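You operate a simulated robot arm through the tools that you are given. There is no shell and no other tool. Be economical: measure what you need, move in short steps, check, and stop when the job is done.

You run a simulated robot arm. Do the job below in one go: nothing can be reset, and whatever is moved stays where it is left.

TASK
Shut the purple binder on its statement and pack it in the small carton.
Fine: the lever is shut before the binder is lifted; the teal binder stays on the bench; both flaps end down.

Only the result counts: the job must be done as asked and must still hold three seconds after the hand-in. Knocking over, shifting, dropping, spilling or breaking anything else fails it.

THE ROBOT
A 7-joint arm with a two-finger parallel gripper, fixed in place. Base frame: the origin is at the foot of the arm, x ahead of it, y to its left, z up; the work surface is at about z = 0.72. Readings come in m, degrees, newtons and seconds.
Its first joint turns from -166.0 to 166.0 degrees. Payload 4.4 kg.
The tool frame sits at the grasp point between the pads (the TCP): z along the fingers, y along the line on which they close. The tips reach 0.023 m beyond it. The gripper opens to 0.094 m. The fingers are 0.038 m wide and 0.01 m thick; the gripper's body (0.054 by 0.096 m) begins 0.039 m behind the TCP.
Orientation is that of the tool frame in the base frame, as [roll, pitch, yaw] about the fixed x, y, z axes, in that order (R = Rz(yaw) Ry(pitch) Rx(roll)). With the fingers straight down and closing along the base's y, the tool's x points along the base's -x, its y along +y and its z along -z.

THE INTERFACE
- The arm moves only by the tool play_rows. Its argument "series" is a list that holds one entry, the list of rows, each a list of 7 numbers: the shift along the tool's x, y, z in units of 40 mm (1.0 is 40 mm), then the turn, a rotation vector about the tool's x, y, z in units of 5 degrees (1.0 is 5 degrees), then the gripper command, from -1 (shut) to 1 (fully open), values between in proportion. In form: [[[dx, dy, dz, rx, ry, rz, grip], ...]]. A call has 1 to 10 rows; each row shifts and turns the commanded pose from where the row before left it, along the tool's axes as they then stand. A call with a number of a shift or a turn outside -1 to 1 is refused whole. A row lasts 0.2 s, in which the tool goes at most 0.05 m and 8.6 degrees; a call with a longer step from one row to the next is refused whole, and so is a gripper value outside its range. A pose out of reach is approached as far as the arm can. The call stops where the force on the tool passes 40 N (or 10 N more than at its start, if that is more) or the arm is blocked; 0.2 s more then pass. Each finger travels about 0.072 m/s and halts on what it meets, pressing with about 41 N; the grip force reading is that of the motor and also rises with nothing between the fingers. The clock runs only during rows and for 0.2 s after the last one: add rows that do not move to give the fingers time. The reply holds the time, the measured pose of the TCP, the force on the tool along the base axes, the opening and the grip force, in the units named above and with some noise.
- Cameras (640 x 400 px; columns grow to the right, rows downward): "scene" is fixed at [0.2192, 0.5004, 1.3953]; the picture's right is [0.18, -0.98, 0.00], its down [-0.65, -0.12, -0.75] and it looks along [0.74, 0.13, -0.67] (base axes); focal length 239 px, centre (320, 200). "wrist" rides on the gripper at [-0.039, 0, -0.044] in the tool frame; the picture's right is [0.00, -1.00, 0.00], its down [0.97, 0.00, -0.24] and it looks along [0.24, 0.00, 0.97] (tool axes); focal length 218 px, centre (320, 200). There is no depth. A picture from a camera that has moved, and an enlarged one, comes with that camera's place and axes in the base frame and with its lens.
- snapshot(camera): a new picture of that camera. The clock stands still meanwhile.
- inspect(camera, box): a new picture of the part [left, top, right, bottom] of that camera's present view, enlarged. The clock stands still meanwhile.
- close_job(): hands the job in; it is judged then, once.

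Work in short steps. Places have to be worked out from the pictures, the camera data and where the tool is seen: move nearer, look again, correct. Check each grasp and each placing, and mend what went wrong. You have 120 turns and 68 pictures in all, those below and enlarged ones among them. Open the gripper and draw the arm clear of the work before you hand the job in, unless the task says otherwise; then end with one line.

The tools are called after "Call:" as name(argument=value, ...) on one line, values as JSON. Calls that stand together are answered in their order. play_rows: Moves the arm, as the interface text tells. Its arguments: {"type":"object","properties":{"series":{"type":"array"}},"required":["series"]} The other tools are called the same way: snapshot (camera) takes a picture; inspect (camera, box) takes an enlarged picture of a part of a camera's view; close_job () hands the job in.

At the start:

```text
time: 0.0
ee_pos: [0.6729, 0.4907, 1.1793]
orientation: [180.0, 0.0, -180.0]
wrist_force: [0.6, -0.7, 0.1]
gripper_width: 0.0939
finger_force: 0.0
```

scene: 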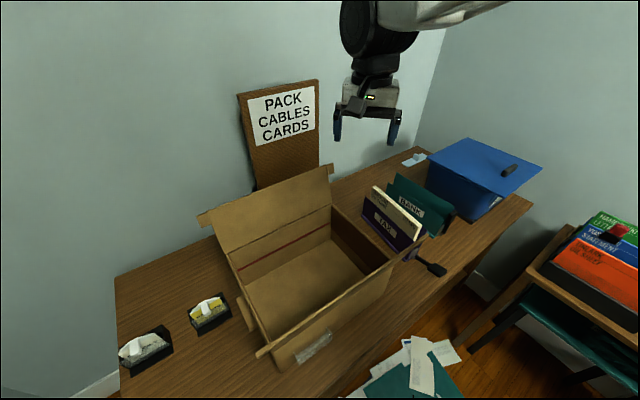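
wrist: 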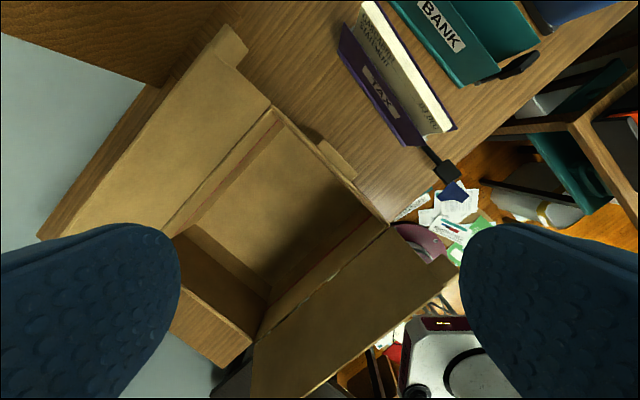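

The pictures show an open carton with flaps, a purple TAX binder, and a teal BANK binder. I take enlarged views first to understand the binder, its lever and the flaps.

Call:
inspect(camera="scene", box=[330, 140, 490, 290])

Call:
inspect(camera="scene", box=[180, 150, 420, 380])

Call:
inspect(camera="wrist", box=[320, 0, 560, 200])

```text
2.67 times, centred on (410, 215) of scene
camera zoom: at [0.2192, 0.5004, 1.3953], right [0.18, -0.98, 0.0], down [-0.65, -0.12, -0.75], along [0.74, 0.13, -0.67], focal length 637 px, centre (80, 160)
```

zoom: 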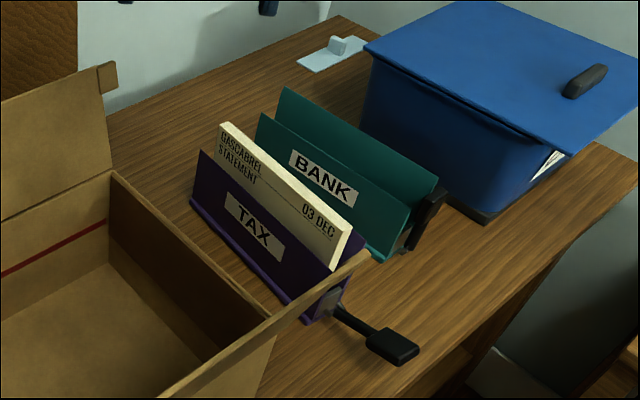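

```text
1.74 times, centred on (300, 265) of scene
camera zoom: at [0.2192, 0.5004, 1.3953], right [0.18, -0.98, 0.0], down [-0.65, -0.12, -0.75], along [0.74, 0.13, -0.67], focal length 415 px, centre (355, 87)
```

zoom: 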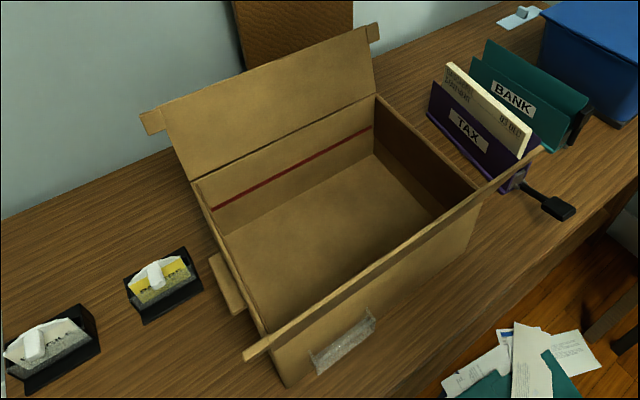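

```text
2.00 times, centred on (440, 100) of wrist
camera zoom: at [0.7111, 0.4904, 1.2238], right [0.0, -1.0, 0.0], down [-0.97, 0.0, 0.24], along [-0.24, 0.0, -0.97], focal length 436 px, centre (80, 400)
```

zoom: 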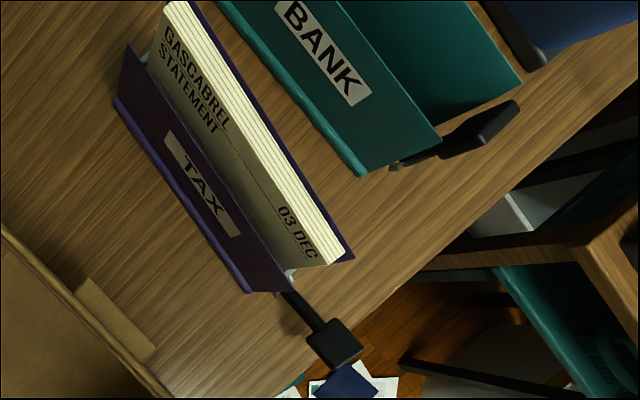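

I triangulate the purple binder running about (0.90,0.45)→(0.715,0.30), with its lever handle sticking out near (0.66,0.23,0.78). The carton rim is at z≈0.89 with its long axis along (-0.71,0.71). I move nearer above the lever to look.

Call:
play_rows(series=[[[-0.1, -0.69, 0.7, 0, 0, 0, 1], [-0.1, -0.69, 0.7, 0, 0, 0, 1], [-0.1, -0.69, 0.7, 0, 0, 0, 1], [-0.1, -0.69, 0.7, 0, 0, 0, 1], [-0.1, -0.69, 0.7, 0, 0, 0, 1], [-0.1, -0.69, 0.7, 0, 0, 0, 1], [-0.1, -0.69, 0.7, 0, 0, 0, 1], [-0.1, -0.69, 0.7, 0, 0, 0, 1]]])

Call:
snapshot(camera="wrist")

Call:
snapshot(camera="scene")

```text
time: 1.8
ee_pos: [0.7041, 0.2693, 0.9565]
orientation: [-180.0, 0.1, 180.0]
wrist_force: [0.4, -1.1, 0.0]
gripper_width: 0.0941
finger_force: 0.1
```

```text
62 pictures are left
camera wrist: at [0.7432, 0.2692, 1.0001], right [0.0, -1.0, 0.0], down [-0.97, 0.0, 0.24], along [-0.24, 0.0, -0.97], focal length 218 px, centre (320, 200)
```

wrist: 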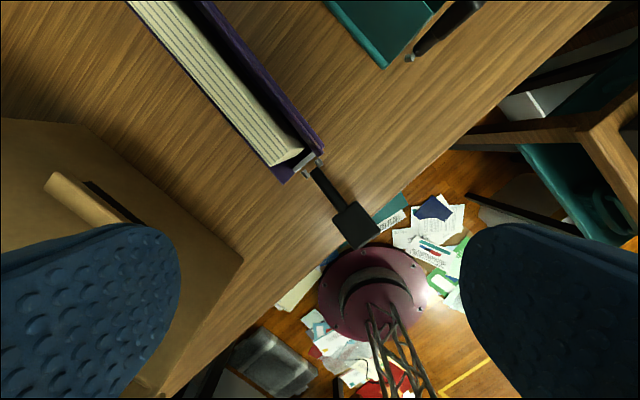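

```text
61 pictures are left
```

scene: 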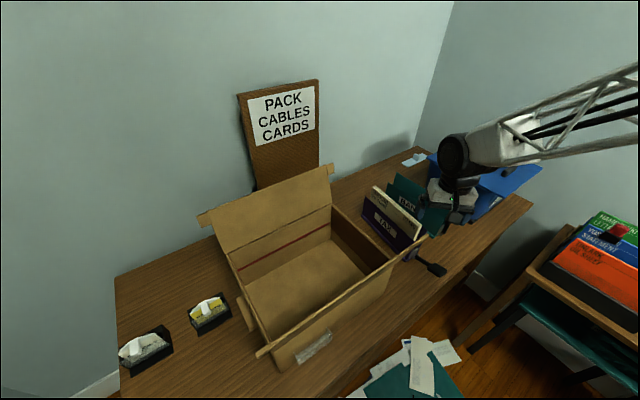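

The lever is a black arm and handle on the binder's near end. I turn the gripper in line with the binder and back off, so I can look at the lever mechanism from the side.

Call:
play_rows(series=[[[0, 0, 0, 0, 0, -0.9675, 1], [0, 0, 0, 0, 0, -0.9675, 1], [0, 0, 0, 0, 0, -0.9675, 1], [0, 0, 0, 0, 0, -0.9675, 1], [0, 0, 0, 0, 0, -0.9675, 1], [0, 0, 0, 0, 0, -0.9675, 1], [0, 0, 0, 0, 0, -0.9675, 1], [0, 0, 0, 0, 0, -0.9675, 1], [1, 0, 0, 0, 0, 0, 1], [1, 0, 0, 0, 0, 0, 1]]])

Call:
play_rows(series=[[[0.5, 0, 0, 0, -1, 0, 1], [0.5, 0, 0, 0, -1, 0, 1], [0.5, 0, 0, 0, -1, 0, 1], [0.5, 0, 0, 0, -1, 0, 1], [0.5, 0, 0, 0, -1, 0, 1], [0.5, 0, 0, 0, -1, 0, 1], [0.5, 0, 0, 0, -1, 0, 1], [0.5, 0, 0, 0, -1, 0, 1], [0.5, 0, 0, 0, -1, 0, 1], [0.5, 0, 0, 0, -1, 0, 1]]])

Call:
snapshot(camera="wrist")

```text
time: 4.0
ee_pos: [0.6439, 0.2217, 0.9581]
orientation: [180.0, 0.0, -141.2]
wrist_force: [-0.3, -0.3, 0.3]
gripper_width: 0.094
finger_force: 0.1
```

```text
time: 6.2
ee_pos: [0.4932, 0.106, 0.8145]
orientation: [173.6, 43.4, -145.9]
wrist_force: [0.8, 0.1, 1.7]
gripper_width: 0.0943
finger_force: 0.1
```

```text
60 pictures are left
camera wrist: at [0.4932, 0.1014, 0.8721], right [0.62, -0.78, -0.08], down [-0.7, -0.51, -0.49], along [0.34, 0.36, -0.87], focal length 218 px, centre (320, 200)
```

wrist: 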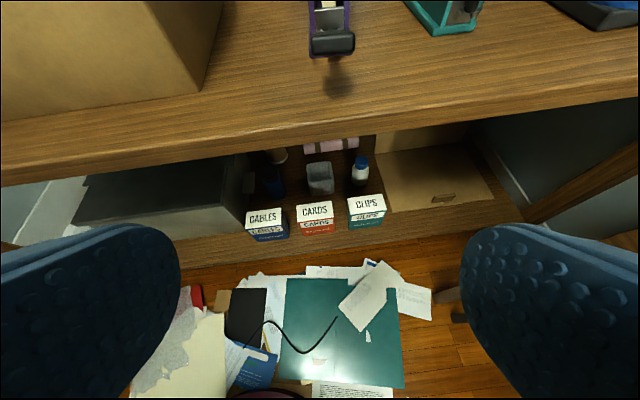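

The tilt reached its limit close in, and the lever sits at the top of the picture. I move forward and up, tilting more, to see the binder end.

Call:
play_rows(series=[[[-0.76, 0, 0.25, 0, 0, 0, 1], [-0.76, 0, 0.25, 0, 0, 0, 1], [-0.76, 0, 0.25, 0, 0, 0, 1], [-0.76, 0, 0.25, 0, -1, 0, 1], [-0.76, 0, 0.2, 0, -1, 0, 1], [0, 0, 0, 0, -1, 0, 1], [0, 0, 0, 0, -1, 0, 1]]])

Call:
snapshot(camera="wrist")

```text
time: 7.8
ee_pos: [0.607, 0.1918, 0.9697]
orientation: [-179.9, 70.1, -141.2]
wrist_force: [0.4, -0.5, -0.6]
gripper_width: 0.094
finger_force: 0.1
```

```text
59 pictures are left
camera wrist: at [0.5842, 0.174, 1.0206], right [0.63, -0.78, 0.0], down [-0.43, -0.35, -0.83], along [0.65, 0.52, -0.56], focal length 218 px, centre (320, 200)
```

wrist: 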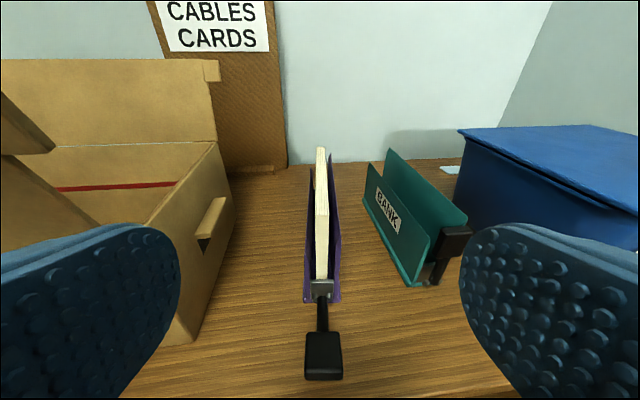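

Good view. I enlarge the lever and both binders' ends.

Call:
inspect(camera="wrist", box=[260, 130, 490, 390])

Call:
inspect(camera="wrist", box=[280, 260, 370, 390])

Call:
inspect(camera="wrist", box=[400, 200, 500, 300])

```text
1.54 times, centred on (375, 260) of wrist
camera zoom: at [0.5842, 0.174, 1.0206], right [0.63, -0.78, 0.0], down [-0.43, -0.35, -0.83], along [0.65, 0.52, -0.56], focal length 336 px, centre (235, 108)
```

zoom: 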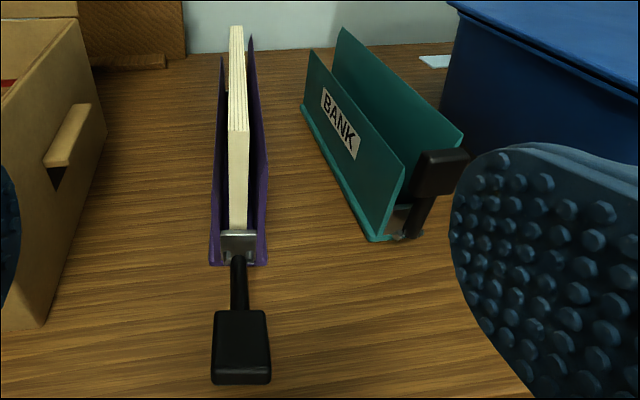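

```text
3.08 times, centred on (325, 325) of wrist
camera zoom: at [0.5842, 0.174, 1.0206], right [0.63, -0.78, 0.0], down [-0.43, -0.35, -0.83], along [0.65, 0.52, -0.56], focal length 672 px, centre (305, -185)
```

zoom: 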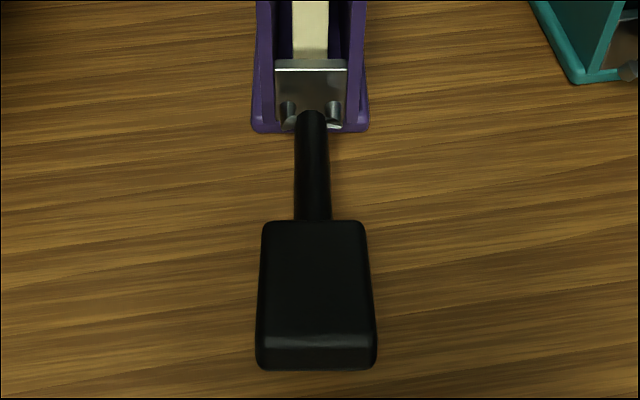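

```text
4.00 times, centred on (450, 250) of wrist
camera zoom: at [0.5842, 0.174, 1.0206], right [0.63, -0.78, 0.0], down [-0.43, -0.35, -0.83], along [0.65, 0.52, -0.56], focal length 873 px, centre (-200, 0)
```

zoom: 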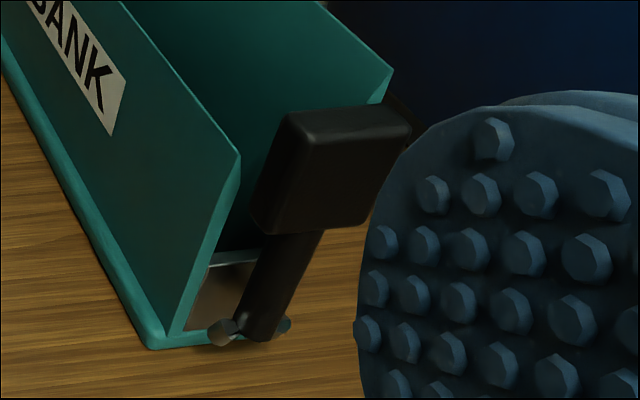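

Purple lever: hinge low on the end at about (0.725,0.28,0.74), handle sticking out and slightly up. The teal one stands upright, and an extended lever wouldn't fit the carton, so shut should mean folded up. I go lower for a second view of it.

Call:
play_rows(series=[[[0.8, 0, 0, 0, 0, 0, 1], [0.8, 0, 0, 0, 0, 0, 1], [0.8, 0, 0, 0, 0, 0, 1], [0.8, 0, 0, 0, 0, 0, 1]]])

Call:
snapshot(camera="wrist")

Call:
inspect(camera="wrist", box=[270, 100, 370, 260])

Call:
inspect(camera="scene", box=[390, 230, 450, 290])

```text
time: 8.8
ee_pos: [0.5725, 0.164, 0.8493]
orientation: [-179.9, 70.0, -141.1]
wrist_force: [1.0, -0.2, -0.7]
gripper_width: 0.094
finger_force: 0.1
```

```text
55 pictures are left
camera wrist: at [0.5502, 0.1466, 0.8999], right [0.63, -0.78, 0.0], down [-0.43, -0.35, -0.83], along [0.65, 0.52, -0.56], focal length 218 px, centre (320, 200)
```

wrist: 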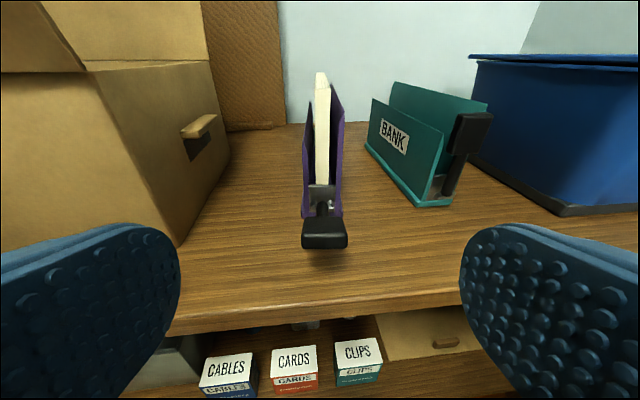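

```text
2.50 times, centred on (320, 180) of wrist
camera zoom: at [0.5502, 0.1466, 0.8999], right [0.63, -0.78, 0.0], down [-0.43, -0.35, -0.83], along [0.65, 0.52, -0.56], focal length 546 px, centre (320, 250)
```

zoom: 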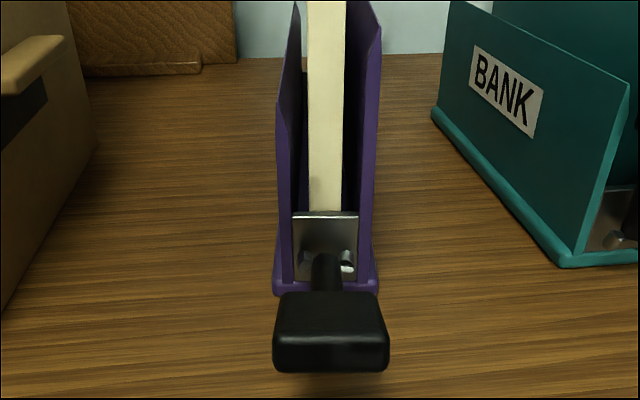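

```text
6.67 times, centred on (420, 260) of scene
camera zoom: at [0.2192, 0.5004, 1.3953], right [0.18, -0.98, 0.0], down [-0.65, -0.12, -0.75], along [0.74, 0.13, -0.67], focal length 1592 px, centre (-347, -200)
```

zoom: 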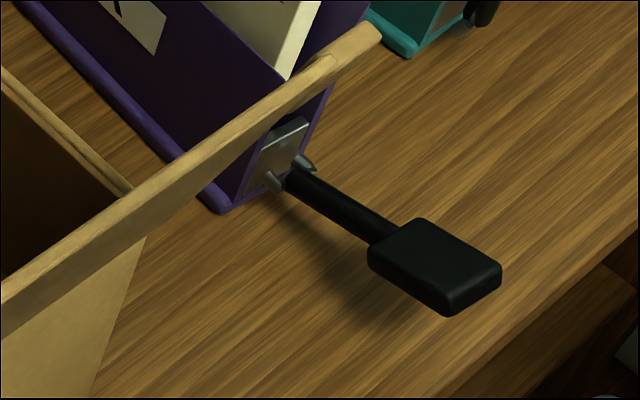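

Solved from two views: the hinge is at about h=0.735, z=0.75 along the binder axis, and the handle centre at h=0.66, z=0.779, with the lever sloping up 20° outward. That matches my tool's tilt, so I slide the open fingers over the handle.

Call:
play_rows(series=[[[0.72, -0.1, 0, 0, 0, 0, 1], [0, 0, 0.79, 0, 0, 0, 1], [0, 0, 0.79, 0, 0, 0, 1], [0, 0, 0.79, 0, 0, 0, 1], [0, 0, 0.79, 0, 0, 0, 1], [0, 0, 0, 0, 0, 0, 1]]])

Call:
snapshot(camera="wrist")

Call:
inspect(camera="scene", box=[370, 190, 490, 310])

```text
time: 10.2
ee_pos: [0.6604, 0.2286, 0.7767]
orientation: [179.8, 69.9, -141.3]
wrist_force: [-0.7, -0.3, -0.2]
gripper_width: 0.0942
finger_force: 0.0
```

```text
52 pictures are left
camera wrist: at [0.6375, 0.2108, 0.8288], right [0.63, -0.78, 0.0], down [-0.43, -0.35, -0.83], along [0.65, 0.52, -0.56], focal length 218 px, centre (320, 200)
```

wrist: 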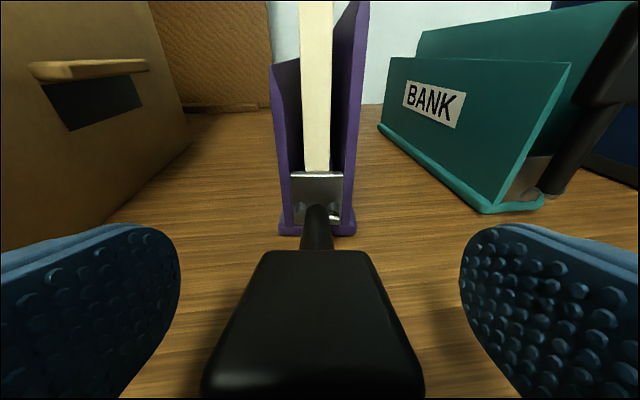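

```text
3.33 times, centred on (430, 250) of scene
camera zoom: at [0.2192, 0.5004, 1.3953], right [0.18, -0.98, 0.0], down [-0.65, -0.12, -0.75], along [0.74, 0.13, -0.67], focal length 796 px, centre (-47, 33)
```

zoom: 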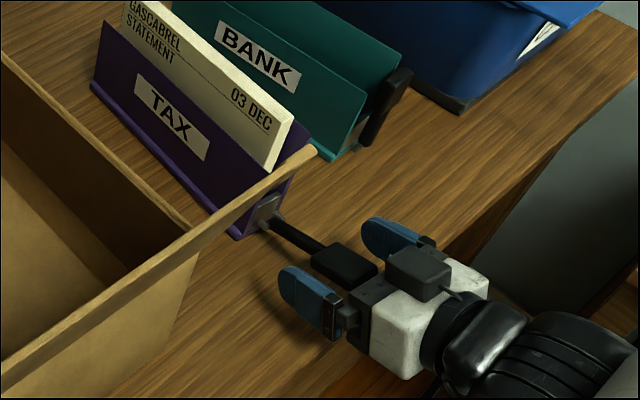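

The handle sits centred between the fingers. I close on it.

Call:
play_rows(series=[[[0, 0, 0, 0, 0, 0, 0], [0, 0, 0, 0, 0, 0, -0.5], [0, 0, 0, 0, 0, 0, -1], [0, 0, 0, 0, 0, 0, -1]]])

```text
time: 11.2
ee_pos: [0.6596, 0.2301, 0.7777]
orientation: [-179.9, 70.0, -141.4]
wrist_force: [-2.8, 2.9, 0.9]
gripper_width: 0.0352
finger_force: 41.0
```

Gripped (35 mm). With the hinge 82 mm straight ahead of the tool, I swing the handle up about it, 25° first.

Call:
play_rows(series=[[[-0.179, 0, 0.008, 0, 1, 0, -1], [-0.179, 0, 0.008, 0, 1, 0, -1], [-0.179, 0, 0.008, 0, 1, 0, -1], [-0.179, 0, 0.008, 0, 1, 0, -1], [-0.179, 0, 0.008, 0, 1, 0, -1]]])

Call:
inspect(camera="scene", box=[350, 170, 490, 300])

```text
time: 12.4
ee_pos: [0.6748, 0.2411, 0.8079]
orientation: [-179.9, 44.9, -141.2]
wrist_force: [0.4, -0.2, -0.1]
gripper_width: 0.0357
finger_force: 40.9
```

```text
3.08 times, centred on (420, 235) of scene
camera zoom: at [0.2192, 0.5004, 1.3953], right [0.18, -0.98, 0.0], down [-0.65, -0.12, -0.75], along [0.74, 0.13, -0.67], focal length 735 px, centre (12, 92)
```

zoom: 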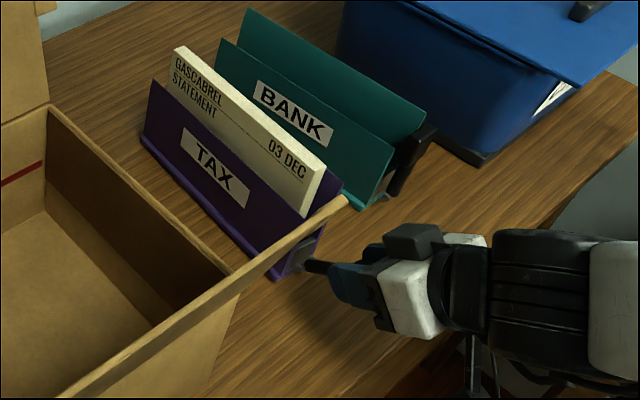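

The lever is following with nearly no force, so I continue the swing.

Call:
play_rows(series=[[[-0.179, 0, 0.008, 0, 1, 0, -1], [-0.179, 0, 0.008, 0, 1, 0, -1], [-0.179, 0, 0.008, 0, 1, 0, -1], [-0.179, 0, 0.008, 0, 1, 0, -1], [-0.179, 0, 0.008, 0, 1, 0, -1], [-0.179, 0, 0.008, 0, 1, 0, -1]]])

Call:
snapshot(camera="wrist")

Call:
inspect(camera="scene", box=[350, 170, 490, 300])

```text
time: 13.8
ee_pos: [0.7034, 0.2643, 0.8317]
orientation: [-179.9, 15.0, -141.3]
wrist_force: [-0.2, 1.1, -1.9]
gripper_width: 0.0353
finger_force: 40.7
```

```text
49 pictures are left
camera wrist: at [0.7226, 0.2802, 0.8831], right [0.63, -0.78, 0.0], down [-0.78, -0.63, -0.02], along [0.02, 0.01, -1.0], focal length 218 px, centre (320, 200)
```

wrist: 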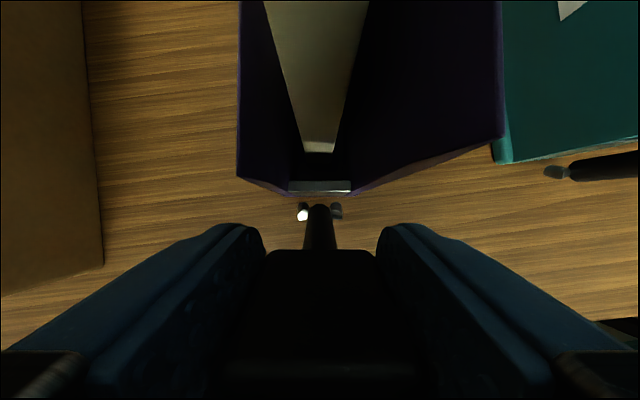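

```text
3.08 times, centred on (420, 235) of scene
camera zoom: at [0.2192, 0.5004, 1.3953], right [0.18, -0.98, 0.0], down [-0.65, -0.12, -0.75], along [0.74, 0.13, -0.67], focal length 735 px, centre (12, 92)
```

zoom: 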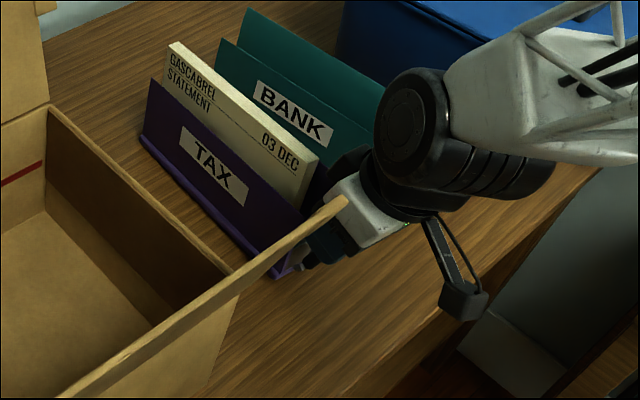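

Lever is at about 75°, with force still low. I continue to the stop in small steps.

Call:
play_rows(series=[[[-0.179, 0, 0.008, 0, 1, 0, -1], [-0.179, 0, 0.008, 0, 1, 0, -1], [-0.179, 0, 0.008, 0, 1, 0, -1]]])

Call:
snapshot(camera="wrist")

Call:
snapshot(camera="scene")

```text
time: 14.6
ee_pos: [0.7212, 0.2765, 0.8334]
orientation: [-180.0, 0.1, -141.3]
wrist_force: [0.6, -0.9, 0.5]
gripper_width: 0.0355
finger_force: 41.2
```

```text
47 pictures are left
camera wrist: at [0.7503, 0.3005, 0.8775], right [0.63, -0.78, 0.0], down [-0.76, -0.61, 0.24], along [-0.19, -0.15, -0.97], focal length 218 px, centre (320, 200)
```

wrist: 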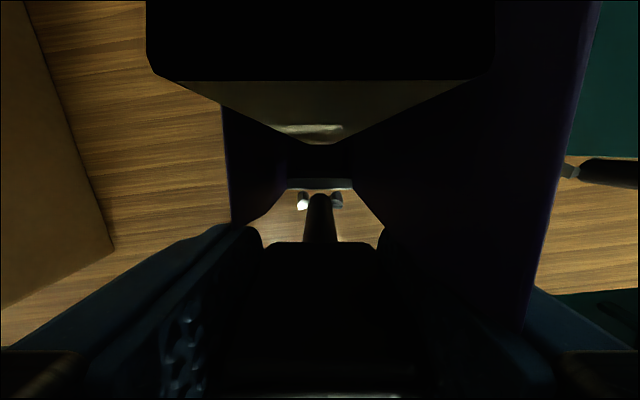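

```text
46 pictures are left
```

scene: 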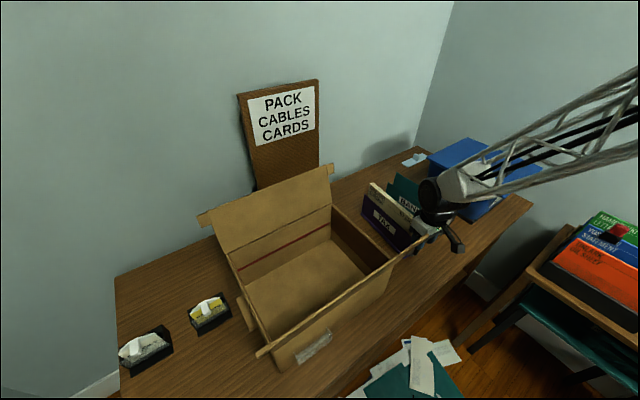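

The lever is now vertical with no resistance. I open only slightly, so as not to push the covers, then lift off and look.

Call:
play_rows(series=[[[0, 0, 0, 0, 0, 0, -0.1], [0, 0, 0, 0, 0, 0, -0.1], [0.1, 0, -0.5, 0, 0, 0, -0.1], [0.3, 0, -0.7, 0, 0, 0, -0.1], [0.5, 0, -0.8, 0, 0, 0, -0.1], [0.5, 0, -0.8, 0, 0, 0, -0.1], [0.5, 0, -0.8, 0, 0, 0, 0]]])

Call:
snapshot(camera="wrist")

Call:
inspect(camera="scene", box=[340, 160, 490, 290])

```text
time: 16.2
ee_pos: [0.6616, 0.23, 0.9755]
orientation: [180.0, 0.0, -141.3]
wrist_force: [-0.2, 0.4, 0.1]
gripper_width: 0.047
finger_force: 0.0
```

```text
45 pictures are left
camera wrist: at [0.6911, 0.2538, 1.0192], right [0.63, -0.78, 0.0], down [-0.76, -0.61, 0.24], along [-0.19, -0.15, -0.97], focal length 218 px, centre (320, 200)
```

wrist: 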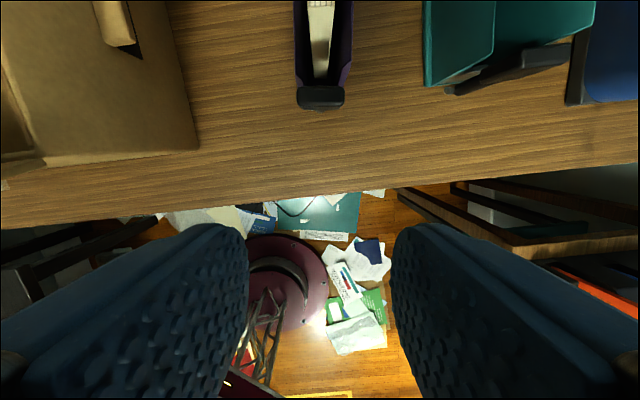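

```text
3.08 times, centred on (415, 225) of scene
camera zoom: at [0.2192, 0.5004, 1.3953], right [0.18, -0.98, 0.0], down [-0.65, -0.12, -0.75], along [0.74, 0.13, -0.67], focal length 735 px, centre (28, 123)
```

zoom: 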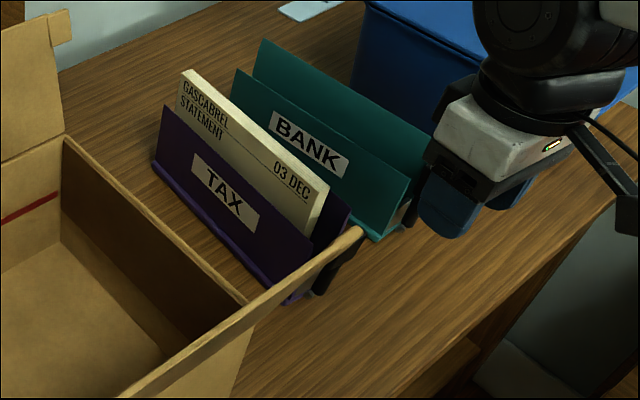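

The lever stays upright. I tilt the camera to check the binder end and whether it's truly latched shut.

Call:
play_rows(series=[[[0.4, 0, 0, 0, -1, 0, 0], [0.4, 0, 0, 0, -1, 0, 0], [0.3, 0, 0, 0, -1, 0, 0], [0.3, 0, 0, 0, -1, 0, 0], [0, 0, 0, 0, -1, 0, 0], [0, 0, 0, 0, -1, 0, 0], [0, 0, 0, 0, -1, 0, 0], [0, 0, 0, 0, -1, 0, 0], [0, 0, 0, 0, -1, 0, 0], [0, 0, 0, 0, -1, 0, 0]]])

Call:
inspect(camera="wrist", box=[220, 60, 460, 260])

```text
time: 18.4
ee_pos: [0.619, 0.196, 0.9731]
orientation: [-179.9, 50.2, -141.1]
wrist_force: [0.9, -0.8, 3.2]
gripper_width: 0.0471
finger_force: 0.1
```

```text
2.00 times, centred on (340, 160) of wrist
camera zoom: at [0.6112, 0.1892, 1.0309], right [0.63, -0.78, 0.0], down [-0.63, -0.5, -0.59], along [0.46, 0.37, -0.81], focal length 436 px, centre (280, 280)
```

zoom: 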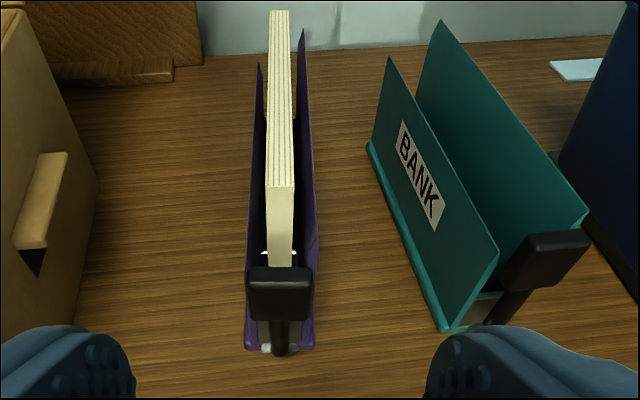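

The lever stands vertical like the teal one. To confirm it's at its stop, I'll bring closed fingertips to the handle's outer face and nudge it gently inward.

Call:
play_rows(series=[[[0.3375, 0, 0.894, 0, 0, 0, -1], [0.3375, 0, 0.894, 0, 0, 0, -1], [0.3375, 0, 0.894, 0, 0, 0, -1], [0.3375, 0, 0.894, 0, 0, 0, -1], [0, 0, 0, 0, 0, 0, -1], [0, 0, 0, 0, 0, 0, -1]]])

Call:
snapshot(camera="wrist")

Call:
play_rows(series=[[[-0.08, 0, 0.096, 0, 0, 0, -1], [-0.08, 0, 0.096, 0, 0, 0, -1]]])

Call:
play_rows(series=[[[-0.04, 0, 0.048, 0, 0, 0, -1], [-0.04, 0, 0.048, 0, 0, 0, -1]]])

```text
time: 19.8
ee_pos: [0.6758, 0.2421, 0.8374]
orientation: [-179.9, 50.0, -141.4]
wrist_force: [-0.8, -0.7, 0.1]
gripper_width: 0.0
finger_force: 40.8
```

```text
42 pictures are left
camera wrist: at [0.6681, 0.2362, 0.8951], right [0.63, -0.78, 0.0], down [-0.63, -0.51, -0.59], along [0.46, 0.37, -0.81], focal length 218 px, centre (320, 200)
```

wrist: 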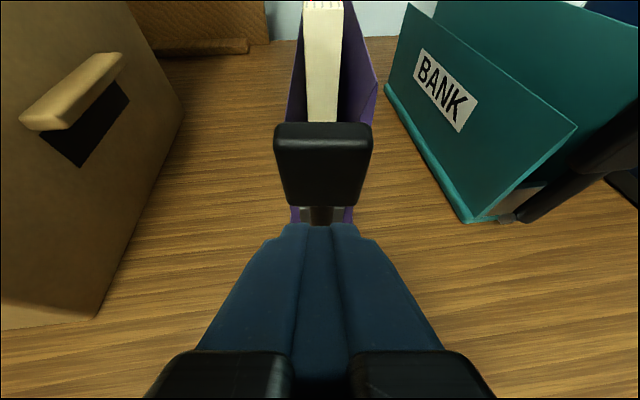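

```text
time: 20.4
ee_pos: [0.6839, 0.2496, 0.8363]
orientation: [179.9, 49.9, -141.2]
wrist_force: [-0.5, -0.3, 0.3]
gripper_width: 0.0001
finger_force: 41.2
```

```text
time: 21.0
ee_pos: [0.6878, 0.2513, 0.8365]
orientation: [-179.9, 50.0, -141.3]
wrist_force: [-0.8, -0.4, -0.3]
gripper_width: 0.0002
finger_force: 40.8
```

No contact force yet; I continue in small steps.

Call:
play_rows(series=[[[-0.04, 0, 0.048, 0, 0, 0, -1], [-0.04, 0, 0.048, 0, 0, 0, -1]]])

Call:
play_rows(series=[[[-0.04, 0, 0.048, 0, 0, 0, -1], [-0.04, 0, 0.048, 0, 0, 0, -1]]])

Call:
snapshot(camera="wrist")

```text
time: 21.6
ee_pos: [0.6913, 0.2537, 0.8376]
orientation: [-180.0, 50.0, -141.2]
wrist_force: [0.1, -0.4, 0.6]
gripper_width: 0.0
finger_force: 41.3
```

```text
time: 22.2
ee_pos: [0.6954, 0.2589, 0.8376]
orientation: [-180.0, 50.0, -141.3]
wrist_force: [0.6, 0.1, -0.6]
gripper_width: 0.0
finger_force: 41.3
```

```text
41 pictures are left
camera wrist: at [0.6878, 0.2516, 0.895], right [0.63, -0.78, 0.0], down [-0.63, -0.51, -0.59], along [0.46, 0.37, -0.81], focal length 218 px, centre (320, 200)
```

wrist: 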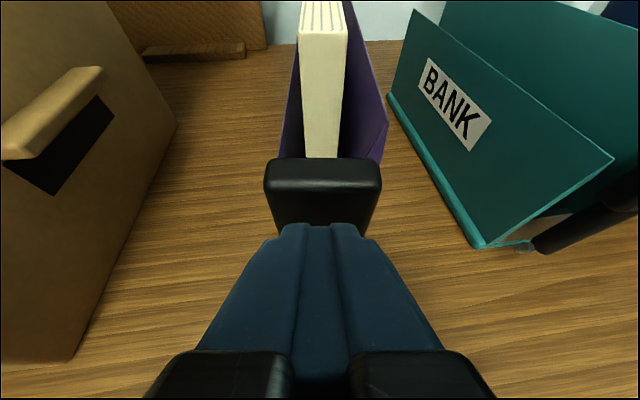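

Still no force; about to touch. I continue.

Call:
play_rows(series=[[[-0.04, 0, 0.048, 0, 0, 0, -1], [-0.04, 0, 0.048, 0, 0, 0, -1]]])

Call:
play_rows(series=[[[-0.04, 0, 0.048, 0, 0, 0, -1], [-0.04, 0, 0.048, 0, 0, 0, -1]]])

Call:
snapshot(camera="wrist")

```text
time: 22.8
ee_pos: [0.6992, 0.2604, 0.837]
orientation: [-179.9, 50.0, -141.3]
wrist_force: [-0.8, -0.6, -0.5]
gripper_width: 0.0
finger_force: 40.7
```

```text
time: 23.4
ee_pos: [0.7046, 0.2629, 0.8378]
orientation: [180.0, 49.9, -141.3]
wrist_force: [-2.4, -1.9, 0.9]
gripper_width: 0.0002
finger_force: 41.1
```

```text
40 pictures are left
camera wrist: at [0.696, 0.2578, 0.8959], right [0.63, -0.78, 0.0], down [-0.63, -0.51, -0.59], along [0.46, 0.37, -0.81], focal length 218 px, centre (320, 200)
```

wrist: 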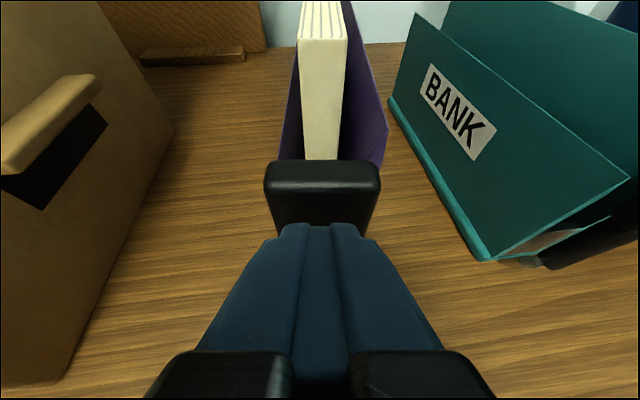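

The force rose to only 3 N, and the binder slid along slightly with the lever. So the lever is against its stop: shut. I back off and rise to look straight down on the binder for the grasp.

Call:
play_rows(series=[[[0.32, 0, -0.383, 0, 0, 0, -1], [-0.766, 0, -0.643, 0, 0, 0, -1], [-0.766, 0, -0.643, 0, 0, 0, -0.5], [-0.766, 0, -0.643, 0, 0, 0, 0], [-0.766, 0, -0.643, 0, 0, 0, 1], [-0.5, 0, -0.5, 0, 0, 0, 1]]])

Call:
play_rows(series=[[[0, 0, 0, 0, 1, 0, 1], [0, 0, 0, 0, 1, 0, 1], [0, 0, 0, 0, 1, 0, 1], [0, 0, 0, 0, 1, 0, 1], [0, 0, 0, 0, 1, 0, 1], [0, 0, 0, 0, 1, 0, 1], [0, 0, 0, 0, 1, 0, 1], [0, 0, 0, 0, 1, 0, 1], [0, 0, 0, 0, 1, 0, 1], [0, 0, 0, 0, 1, 0, 1]]])

Call:
play_rows(series=[[[-0.8, 0, 0, 0, 0, 0, 1], [-0.8, 0, 0, 0, 0, 0, 1], [-0.8, 0, 0, 0, 0, 0, 1], [-0.8, 0, 0, 0, 0, 0, 1]]])

Call:
snapshot(camera="wrist")

Call:
inspect(camera="scene", box=[340, 160, 490, 290])

```text
time: 24.8
ee_pos: [0.6863, 0.2498, 1.0248]
orientation: [179.9, 50.0, -141.3]
wrist_force: [0.3, -0.2, 0.1]
gripper_width: 0.094
finger_force: 0.0
```

```text
time: 27.0
ee_pos: [0.686, 0.2482, 1.0259]
orientation: [180.0, 0.0, -141.2]
wrist_force: [-0.6, -0.4, 0.6]
gripper_width: 0.0937
finger_force: 0.1
```

```text
time: 28.0
ee_pos: [0.7876, 0.3302, 1.0267]
orientation: [-180.0, 0.0, -141.3]
wrist_force: [0.6, -0.3, 0.8]
gripper_width: 0.0939
finger_force: 0.1
```

```text
39 pictures are left
camera wrist: at [0.8169, 0.354, 1.0701], right [0.63, -0.78, 0.0], down [-0.76, -0.61, 0.24], along [-0.19, -0.15, -0.97], focal length 218 px, centre (320, 200)
```

wrist: 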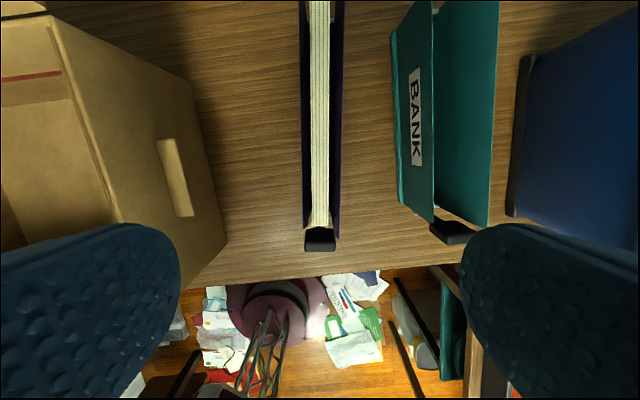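

```text
3.08 times, centred on (415, 225) of scene
camera zoom: at [0.2192, 0.5004, 1.3953], right [0.18, -0.98, 0.0], down [-0.65, -0.12, -0.75], along [0.74, 0.13, -0.67], focal length 735 px, centre (28, 123)
```

zoom: 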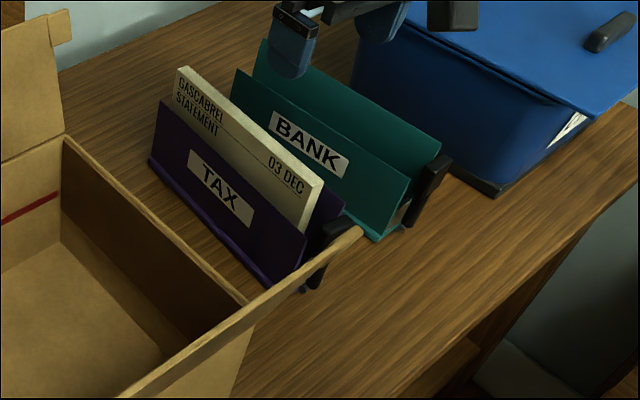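

The covers have now closed parallel on the statement with the lever folded up. The binder spans h≈0.762–1.0, with the statement top at z≈0.874 and cover tops at about 0.83 and 0.845. I centre the gripper at h=0.88 and descend partway.

Call:
play_rows(series=[[[-0.75, -0.04, 0, 0, 0, 0, 1], [-0.75, -0.04, 0, 0, 0, 0, 1], [0, 0, 0.9, 0, 0, 0, 1], [0, 0, 0.9, 0, 0, 0, 1], [0, 0, 0.9, 0, 0, 0, 1], [0, 0, 0.8, 0, 0, 0, 1], [0, 0, 0, 0, 0, 0, 1]]])

Call:
snapshot(camera="wrist")

Call:
inspect(camera="scene", box=[340, 140, 490, 270])

```text
time: 29.6
ee_pos: [0.8352, 0.3663, 0.8841]
orientation: [-180.0, 0.0, -141.1]
wrist_force: [-0.1, 0.1, -0.2]
gripper_width: 0.0943
finger_force: 0.1
```

```text
37 pictures are left
camera wrist: at [0.8647, 0.3899, 0.9275], right [0.63, -0.78, 0.0], down [-0.76, -0.61, 0.24], along [-0.19, -0.15, -0.97], focal length 218 px, centre (320, 200)
```

wrist: 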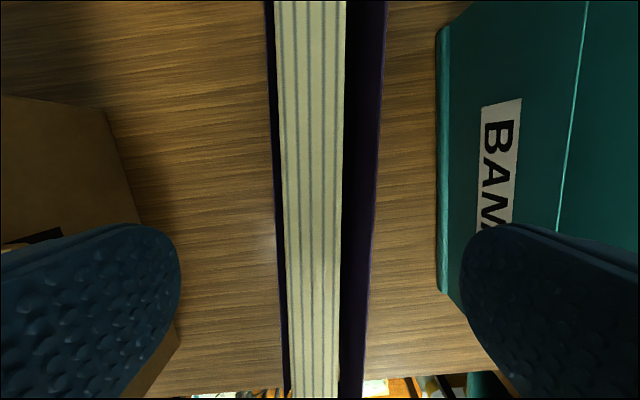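

```text
3.08 times, centred on (415, 205) of scene
camera zoom: at [0.2192, 0.5004, 1.3953], right [0.18, -0.98, 0.0], down [-0.65, -0.12, -0.75], along [0.74, 0.13, -0.67], focal length 735 px, centre (28, 185)
```

zoom: 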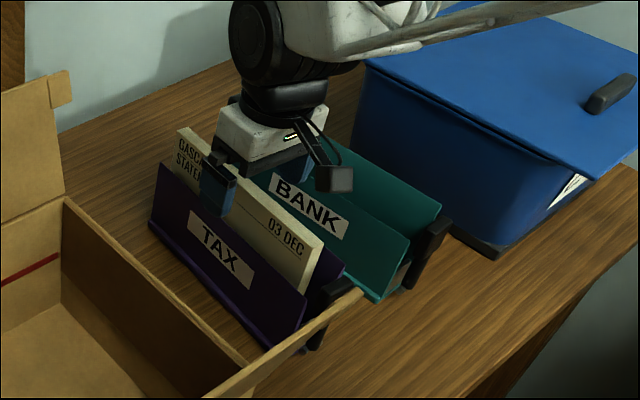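

Aligned well, with fingers straddling the binder and the teal binder clear. I descend the last 45 mm carefully.

Call:
play_rows(series=[[[0, 0, 0.5, 0, 0, 0, 1], [0, 0, 0.5, 0, 0, 0, 1], [0, 0, 0.1, 0, 0, 0, 1]]])

Call:
inspect(camera="scene", box=[340, 150, 460, 250])

```text
time: 30.4
ee_pos: [0.8358, 0.3663, 0.8411]
orientation: [180.0, 0.0, -141.1]
wrist_force: [0.3, 0.2, -0.4]
gripper_width: 0.0936
finger_force: 0.1
```

```text
4.00 times, centred on (400, 200) of scene
camera zoom: at [0.2192, 0.5004, 1.3953], right [0.18, -0.98, 0.0], down [-0.65, -0.12, -0.75], along [0.74, 0.13, -0.67], focal length 955 px, centre (0, 200)
```

zoom: 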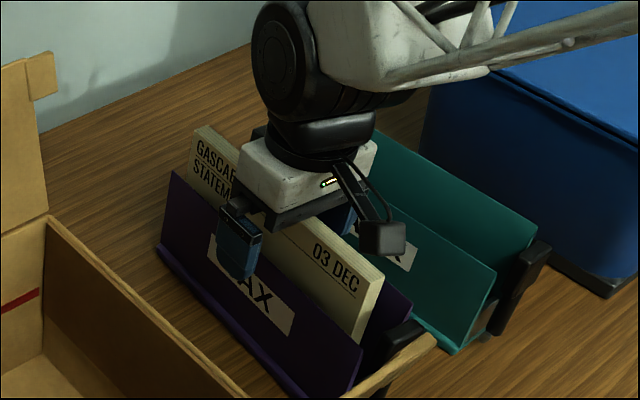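

There's still some room above the statement. I go down 5 mm more, then close.

Call:
play_rows(series=[[[0, 0, 0.06, 0, 0, 0, 1], [0, 0, 0.06, 0, 0, 0, 1]]])

Call:
play_rows(series=[[[0, 0, 0, 0, 0, 0, 0.4], [0, 0, 0, 0, 0, 0, 0], [0, 0, 0, 0, 0, 0, -0.5], [0, 0, 0, 0, 0, 0, -1], [0, 0, 0, 0, 0, 0, -1]]])

Call:
inspect(camera="scene", box=[340, 150, 460, 250])

Call:
snapshot(camera="wrist")

```text
time: 31.0
ee_pos: [0.835, 0.3656, 0.8356]
orientation: [180.0, 0.0, -141.1]
wrist_force: [-0.3, -0.2, 0.7]
gripper_width: 0.094
finger_force: 0.1
```

```text
time: 32.2
ee_pos: [0.8349, 0.3658, 0.8364]
orientation: [-180.0, 0.0, -141.1]
wrist_force: [-1.1, 0.4, -0.1]
gripper_width: 0.0434
finger_force: 40.6
```

```text
4.00 times, centred on (400, 200) of scene
camera zoom: at [0.2192, 0.5004, 1.3953], right [0.18, -0.98, 0.0], down [-0.65, -0.12, -0.75], along [0.74, 0.13, -0.67], focal length 955 px, centre (0, 200)
```

zoom: 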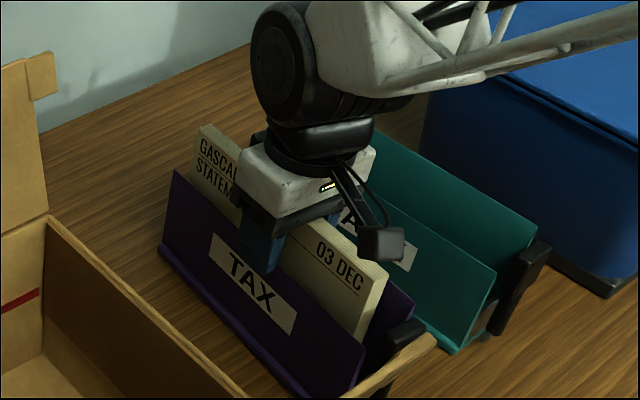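

```text
33 pictures are left
camera wrist: at [0.8648, 0.3893, 0.8798], right [0.63, -0.78, 0.0], down [-0.76, -0.61, 0.24], along [-0.19, -0.15, -0.97], focal length 218 px, centre (320, 200)
```

wrist: 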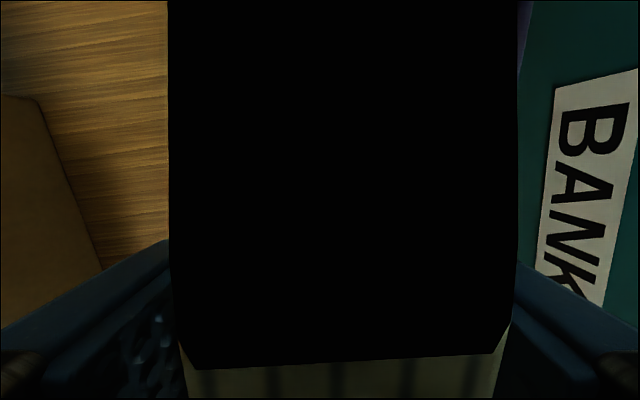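

Gripped at 43 mm across the covers. I lift 25 mm slowly and check.

Call:
play_rows(series=[[[0, 0, -0.15, 0, 0, 0, -1], [0, 0, -0.25, 0, 0, 0, -1], [0, 0, -0.25, 0, 0, 0, -1], [0, 0, 0, 0, 0, 0, -1]]])

Call:
inspect(camera="scene", box=[340, 150, 460, 250])

```text
time: 33.2
ee_pos: [0.8355, 0.3645, 0.8627]
orientation: [180.0, 0.0, -141.3]
wrist_force: [0.2, 0.6, -3.9]
gripper_width: 0.0435
finger_force: 41.1
```

```text
4.00 times, centred on (400, 200) of scene
camera zoom: at [0.2192, 0.5004, 1.3953], right [0.18, -0.98, 0.0], down [-0.65, -0.12, -0.75], along [0.74, 0.13, -0.67], focal length 955 px, centre (0, 200)
```

zoom: 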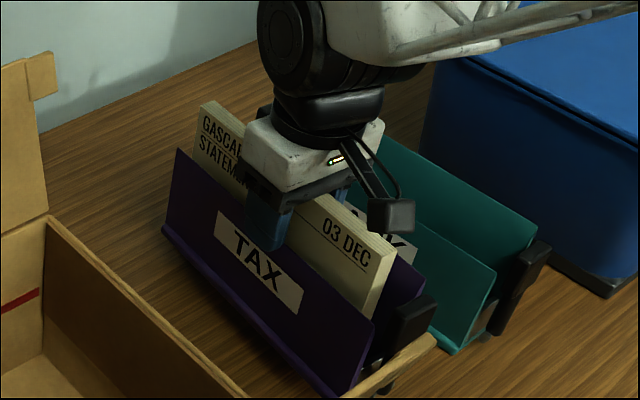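

It lifts level at about 4 N with the lever staying up. I raise it high over the flaps (bottom at about 1.05), then turn it to the carton's long axis.

Call:
play_rows(series=[[[0, 0, -0.5, 0, 0, 0, -1], [0, 0, -0.8, 0, 0, 0, -1], [0, 0, -0.85, 0, 0, 0, -1], [0, 0, -0.85, 0, 0, 0, -1], [0, 0, -0.85, 0, 0, 0, -1], [0, 0, -0.85, 0, 0, 0, -1], [0, 0, -0.85, 0, 0, 0, -1], [0, 0, -0.85, 0, 0, 0, -1], [0, 0, -0.85, 0, 0, 0, -1], [0, 0, -0.4, 0, 0, 0, -1]]])

Call:
play_rows(series=[[[0, 0, 0, 0, 0, 0.7, -1], [0, 0, 0, 0, 0, 0.98, -1], [0, 0, 0, 0, 0, 0.98, -1], [0, 0, 0, 0, 0, 0.98, -1], [0, 0, 0, 0, 0, 0.98, -1], [0, 0, 0, 0, 0, 0.98, -1], [0, 0, 0, 0, 0, 0.98, -1], [0, 0, 0, 0, 0, 0.98, -1], [0, 0, 0, 0, 0, 0.98, -1]]])

Call:
snapshot(camera="scene")

```text
time: 35.4
ee_pos: [0.8357, 0.3635, 1.1694]
orientation: [-179.9, 0.0, -141.2]
wrist_force: [0.4, -0.4, -5.4]
gripper_width: 0.043
finger_force: 40.2
```

```text
time: 37.4
ee_pos: [0.8345, 0.3651, 1.1686]
orientation: [-180.0, 0.0, 176.0]
wrist_force: [-0.5, -0.4, -4.4]
gripper_width: 0.0431
finger_force: 40.8
```

```text
31 pictures are left
```

scene: 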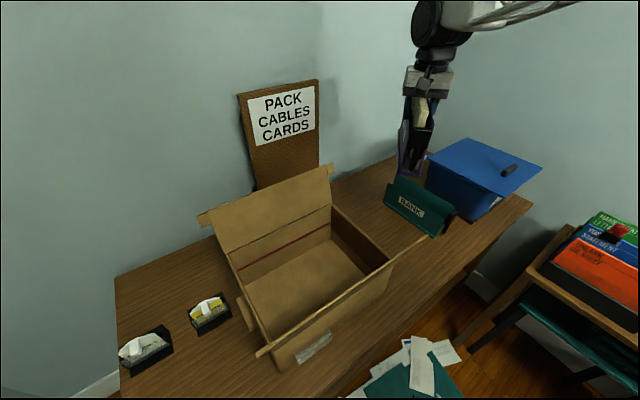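

The hold is steady. I finish the turn to yaw 135.4°, then carry it over the carton.

Call:
play_rows(series=[[[0, 0, 0, 0, 0, 0.902, -1], [0, 0, 0, 0, 0, 0.902, -1], [0, 0, 0, 0, 0, 0.902, -1], [0, 0, 0, 0, 0, 0.902, -1], [0, 0, 0, 0, 0, 0.902, -1], [0, 0, 0, 0, 0, 0.902, -1], [0, 0, 0, 0, 0, 0.902, -1], [0, 0, 0, 0, 0, 0.902, -1], [0, 0, 0, 0, 0, 0.902, -1]]])

Call:
play_rows(series=[[[0.5, -0.05, 0, 0, 0, 0, -1], [0.85, -0.09, 0, 0, 0, 0, -1], [0.9, -0.09, 0, 0, 0, 0, -1], [0.9, -0.09, 0, 0, 0, 0, -1], [0.9, -0.09, 0, 0, 0, 0, -1], [0.9, -0.09, 0, 0, 0, 0, -1], [0.9, -0.09, 0, 0, 0, 0, -1], [0.9, -0.09, 0, 0, 0, 0, -1], [0.9, -0.09, 0, 0, 0, 0, -1], [0.87, -0.07, 0, 0, 0, 0, -1]]])

Call:
snapshot(camera="scene")

Call:
snapshot(camera="wrist")

```text
time: 39.4
ee_pos: [0.8343, 0.365, 1.1688]
orientation: [-180.0, 0.0, 135.4]
wrist_force: [-0.1, 0.1, -5.2]
gripper_width: 0.0431
finger_force: 40.9
```

```text
time: 41.6
ee_pos: [0.5681, 0.5793, 1.1694]
orientation: [180.0, 0.0, 135.6]
wrist_force: [-1.1, 0.4, -5.8]
gripper_width: 0.0432
finger_force: 41.1
```

```text
30 pictures are left
```

scene: 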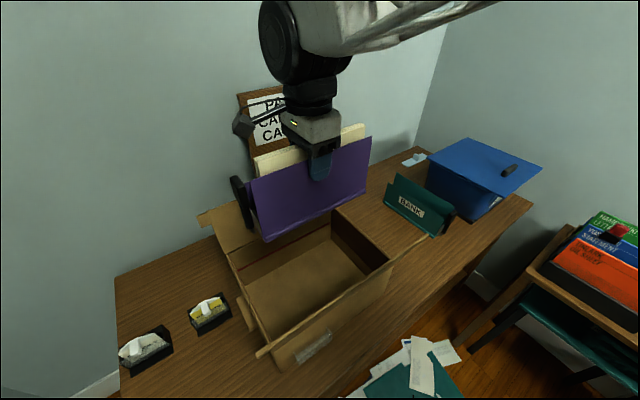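

```text
29 pictures are left
camera wrist: at [0.5949, 0.5512, 1.2123], right [-0.7, -0.71, 0.0], down [-0.69, 0.68, 0.24], along [-0.17, 0.17, -0.97], focal length 218 px, centre (320, 200)
```

wrist: 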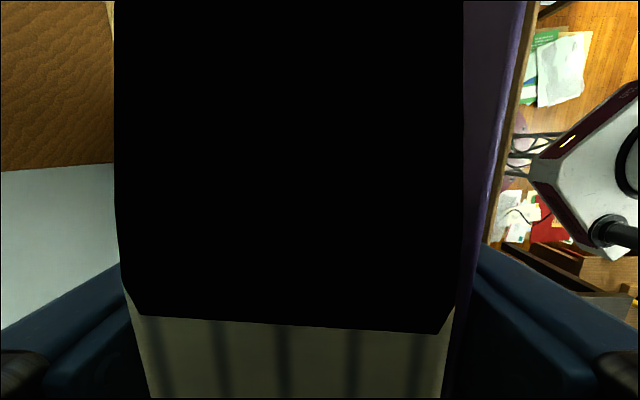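

Position matches the prediction: binder over the carton, aligned with the long axis. I descend until the bottom is near rim height and check.

Call:
play_rows(series=[[[0, 0, 0.5, 0, 0, 0, -1], [0, 0, 0.8, 0, 0, 0, -1], [0, 0, 0.8, 0, 0, 0, -1], [0, 0, 0.8, 0, 0, 0, -1], [0, 0, 0.7, 0, 0, 0, -1], [0, 0, 0, 0, 0, 0, -1]]])

Call:
inspect(camera="scene", box=[180, 100, 440, 370])

```text
time: 43.0
ee_pos: [0.568, 0.5796, 1.0255]
orientation: [-179.9, 0.0, 135.5]
wrist_force: [-0.5, 0.4, -4.4]
gripper_width: 0.0432
finger_force: 41.5
```

```text
1.48 times, centred on (310, 235) of scene
camera zoom: at [0.2192, 0.5004, 1.3953], right [0.18, -0.98, 0.0], down [-0.65, -0.12, -0.75], along [0.74, 0.13, -0.67], focal length 354 px, centre (335, 148)
```

zoom: 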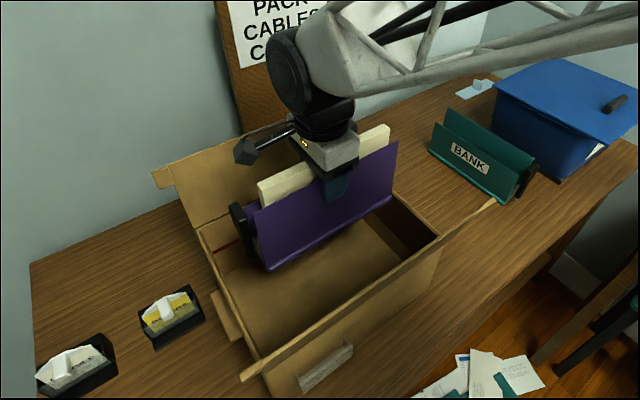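

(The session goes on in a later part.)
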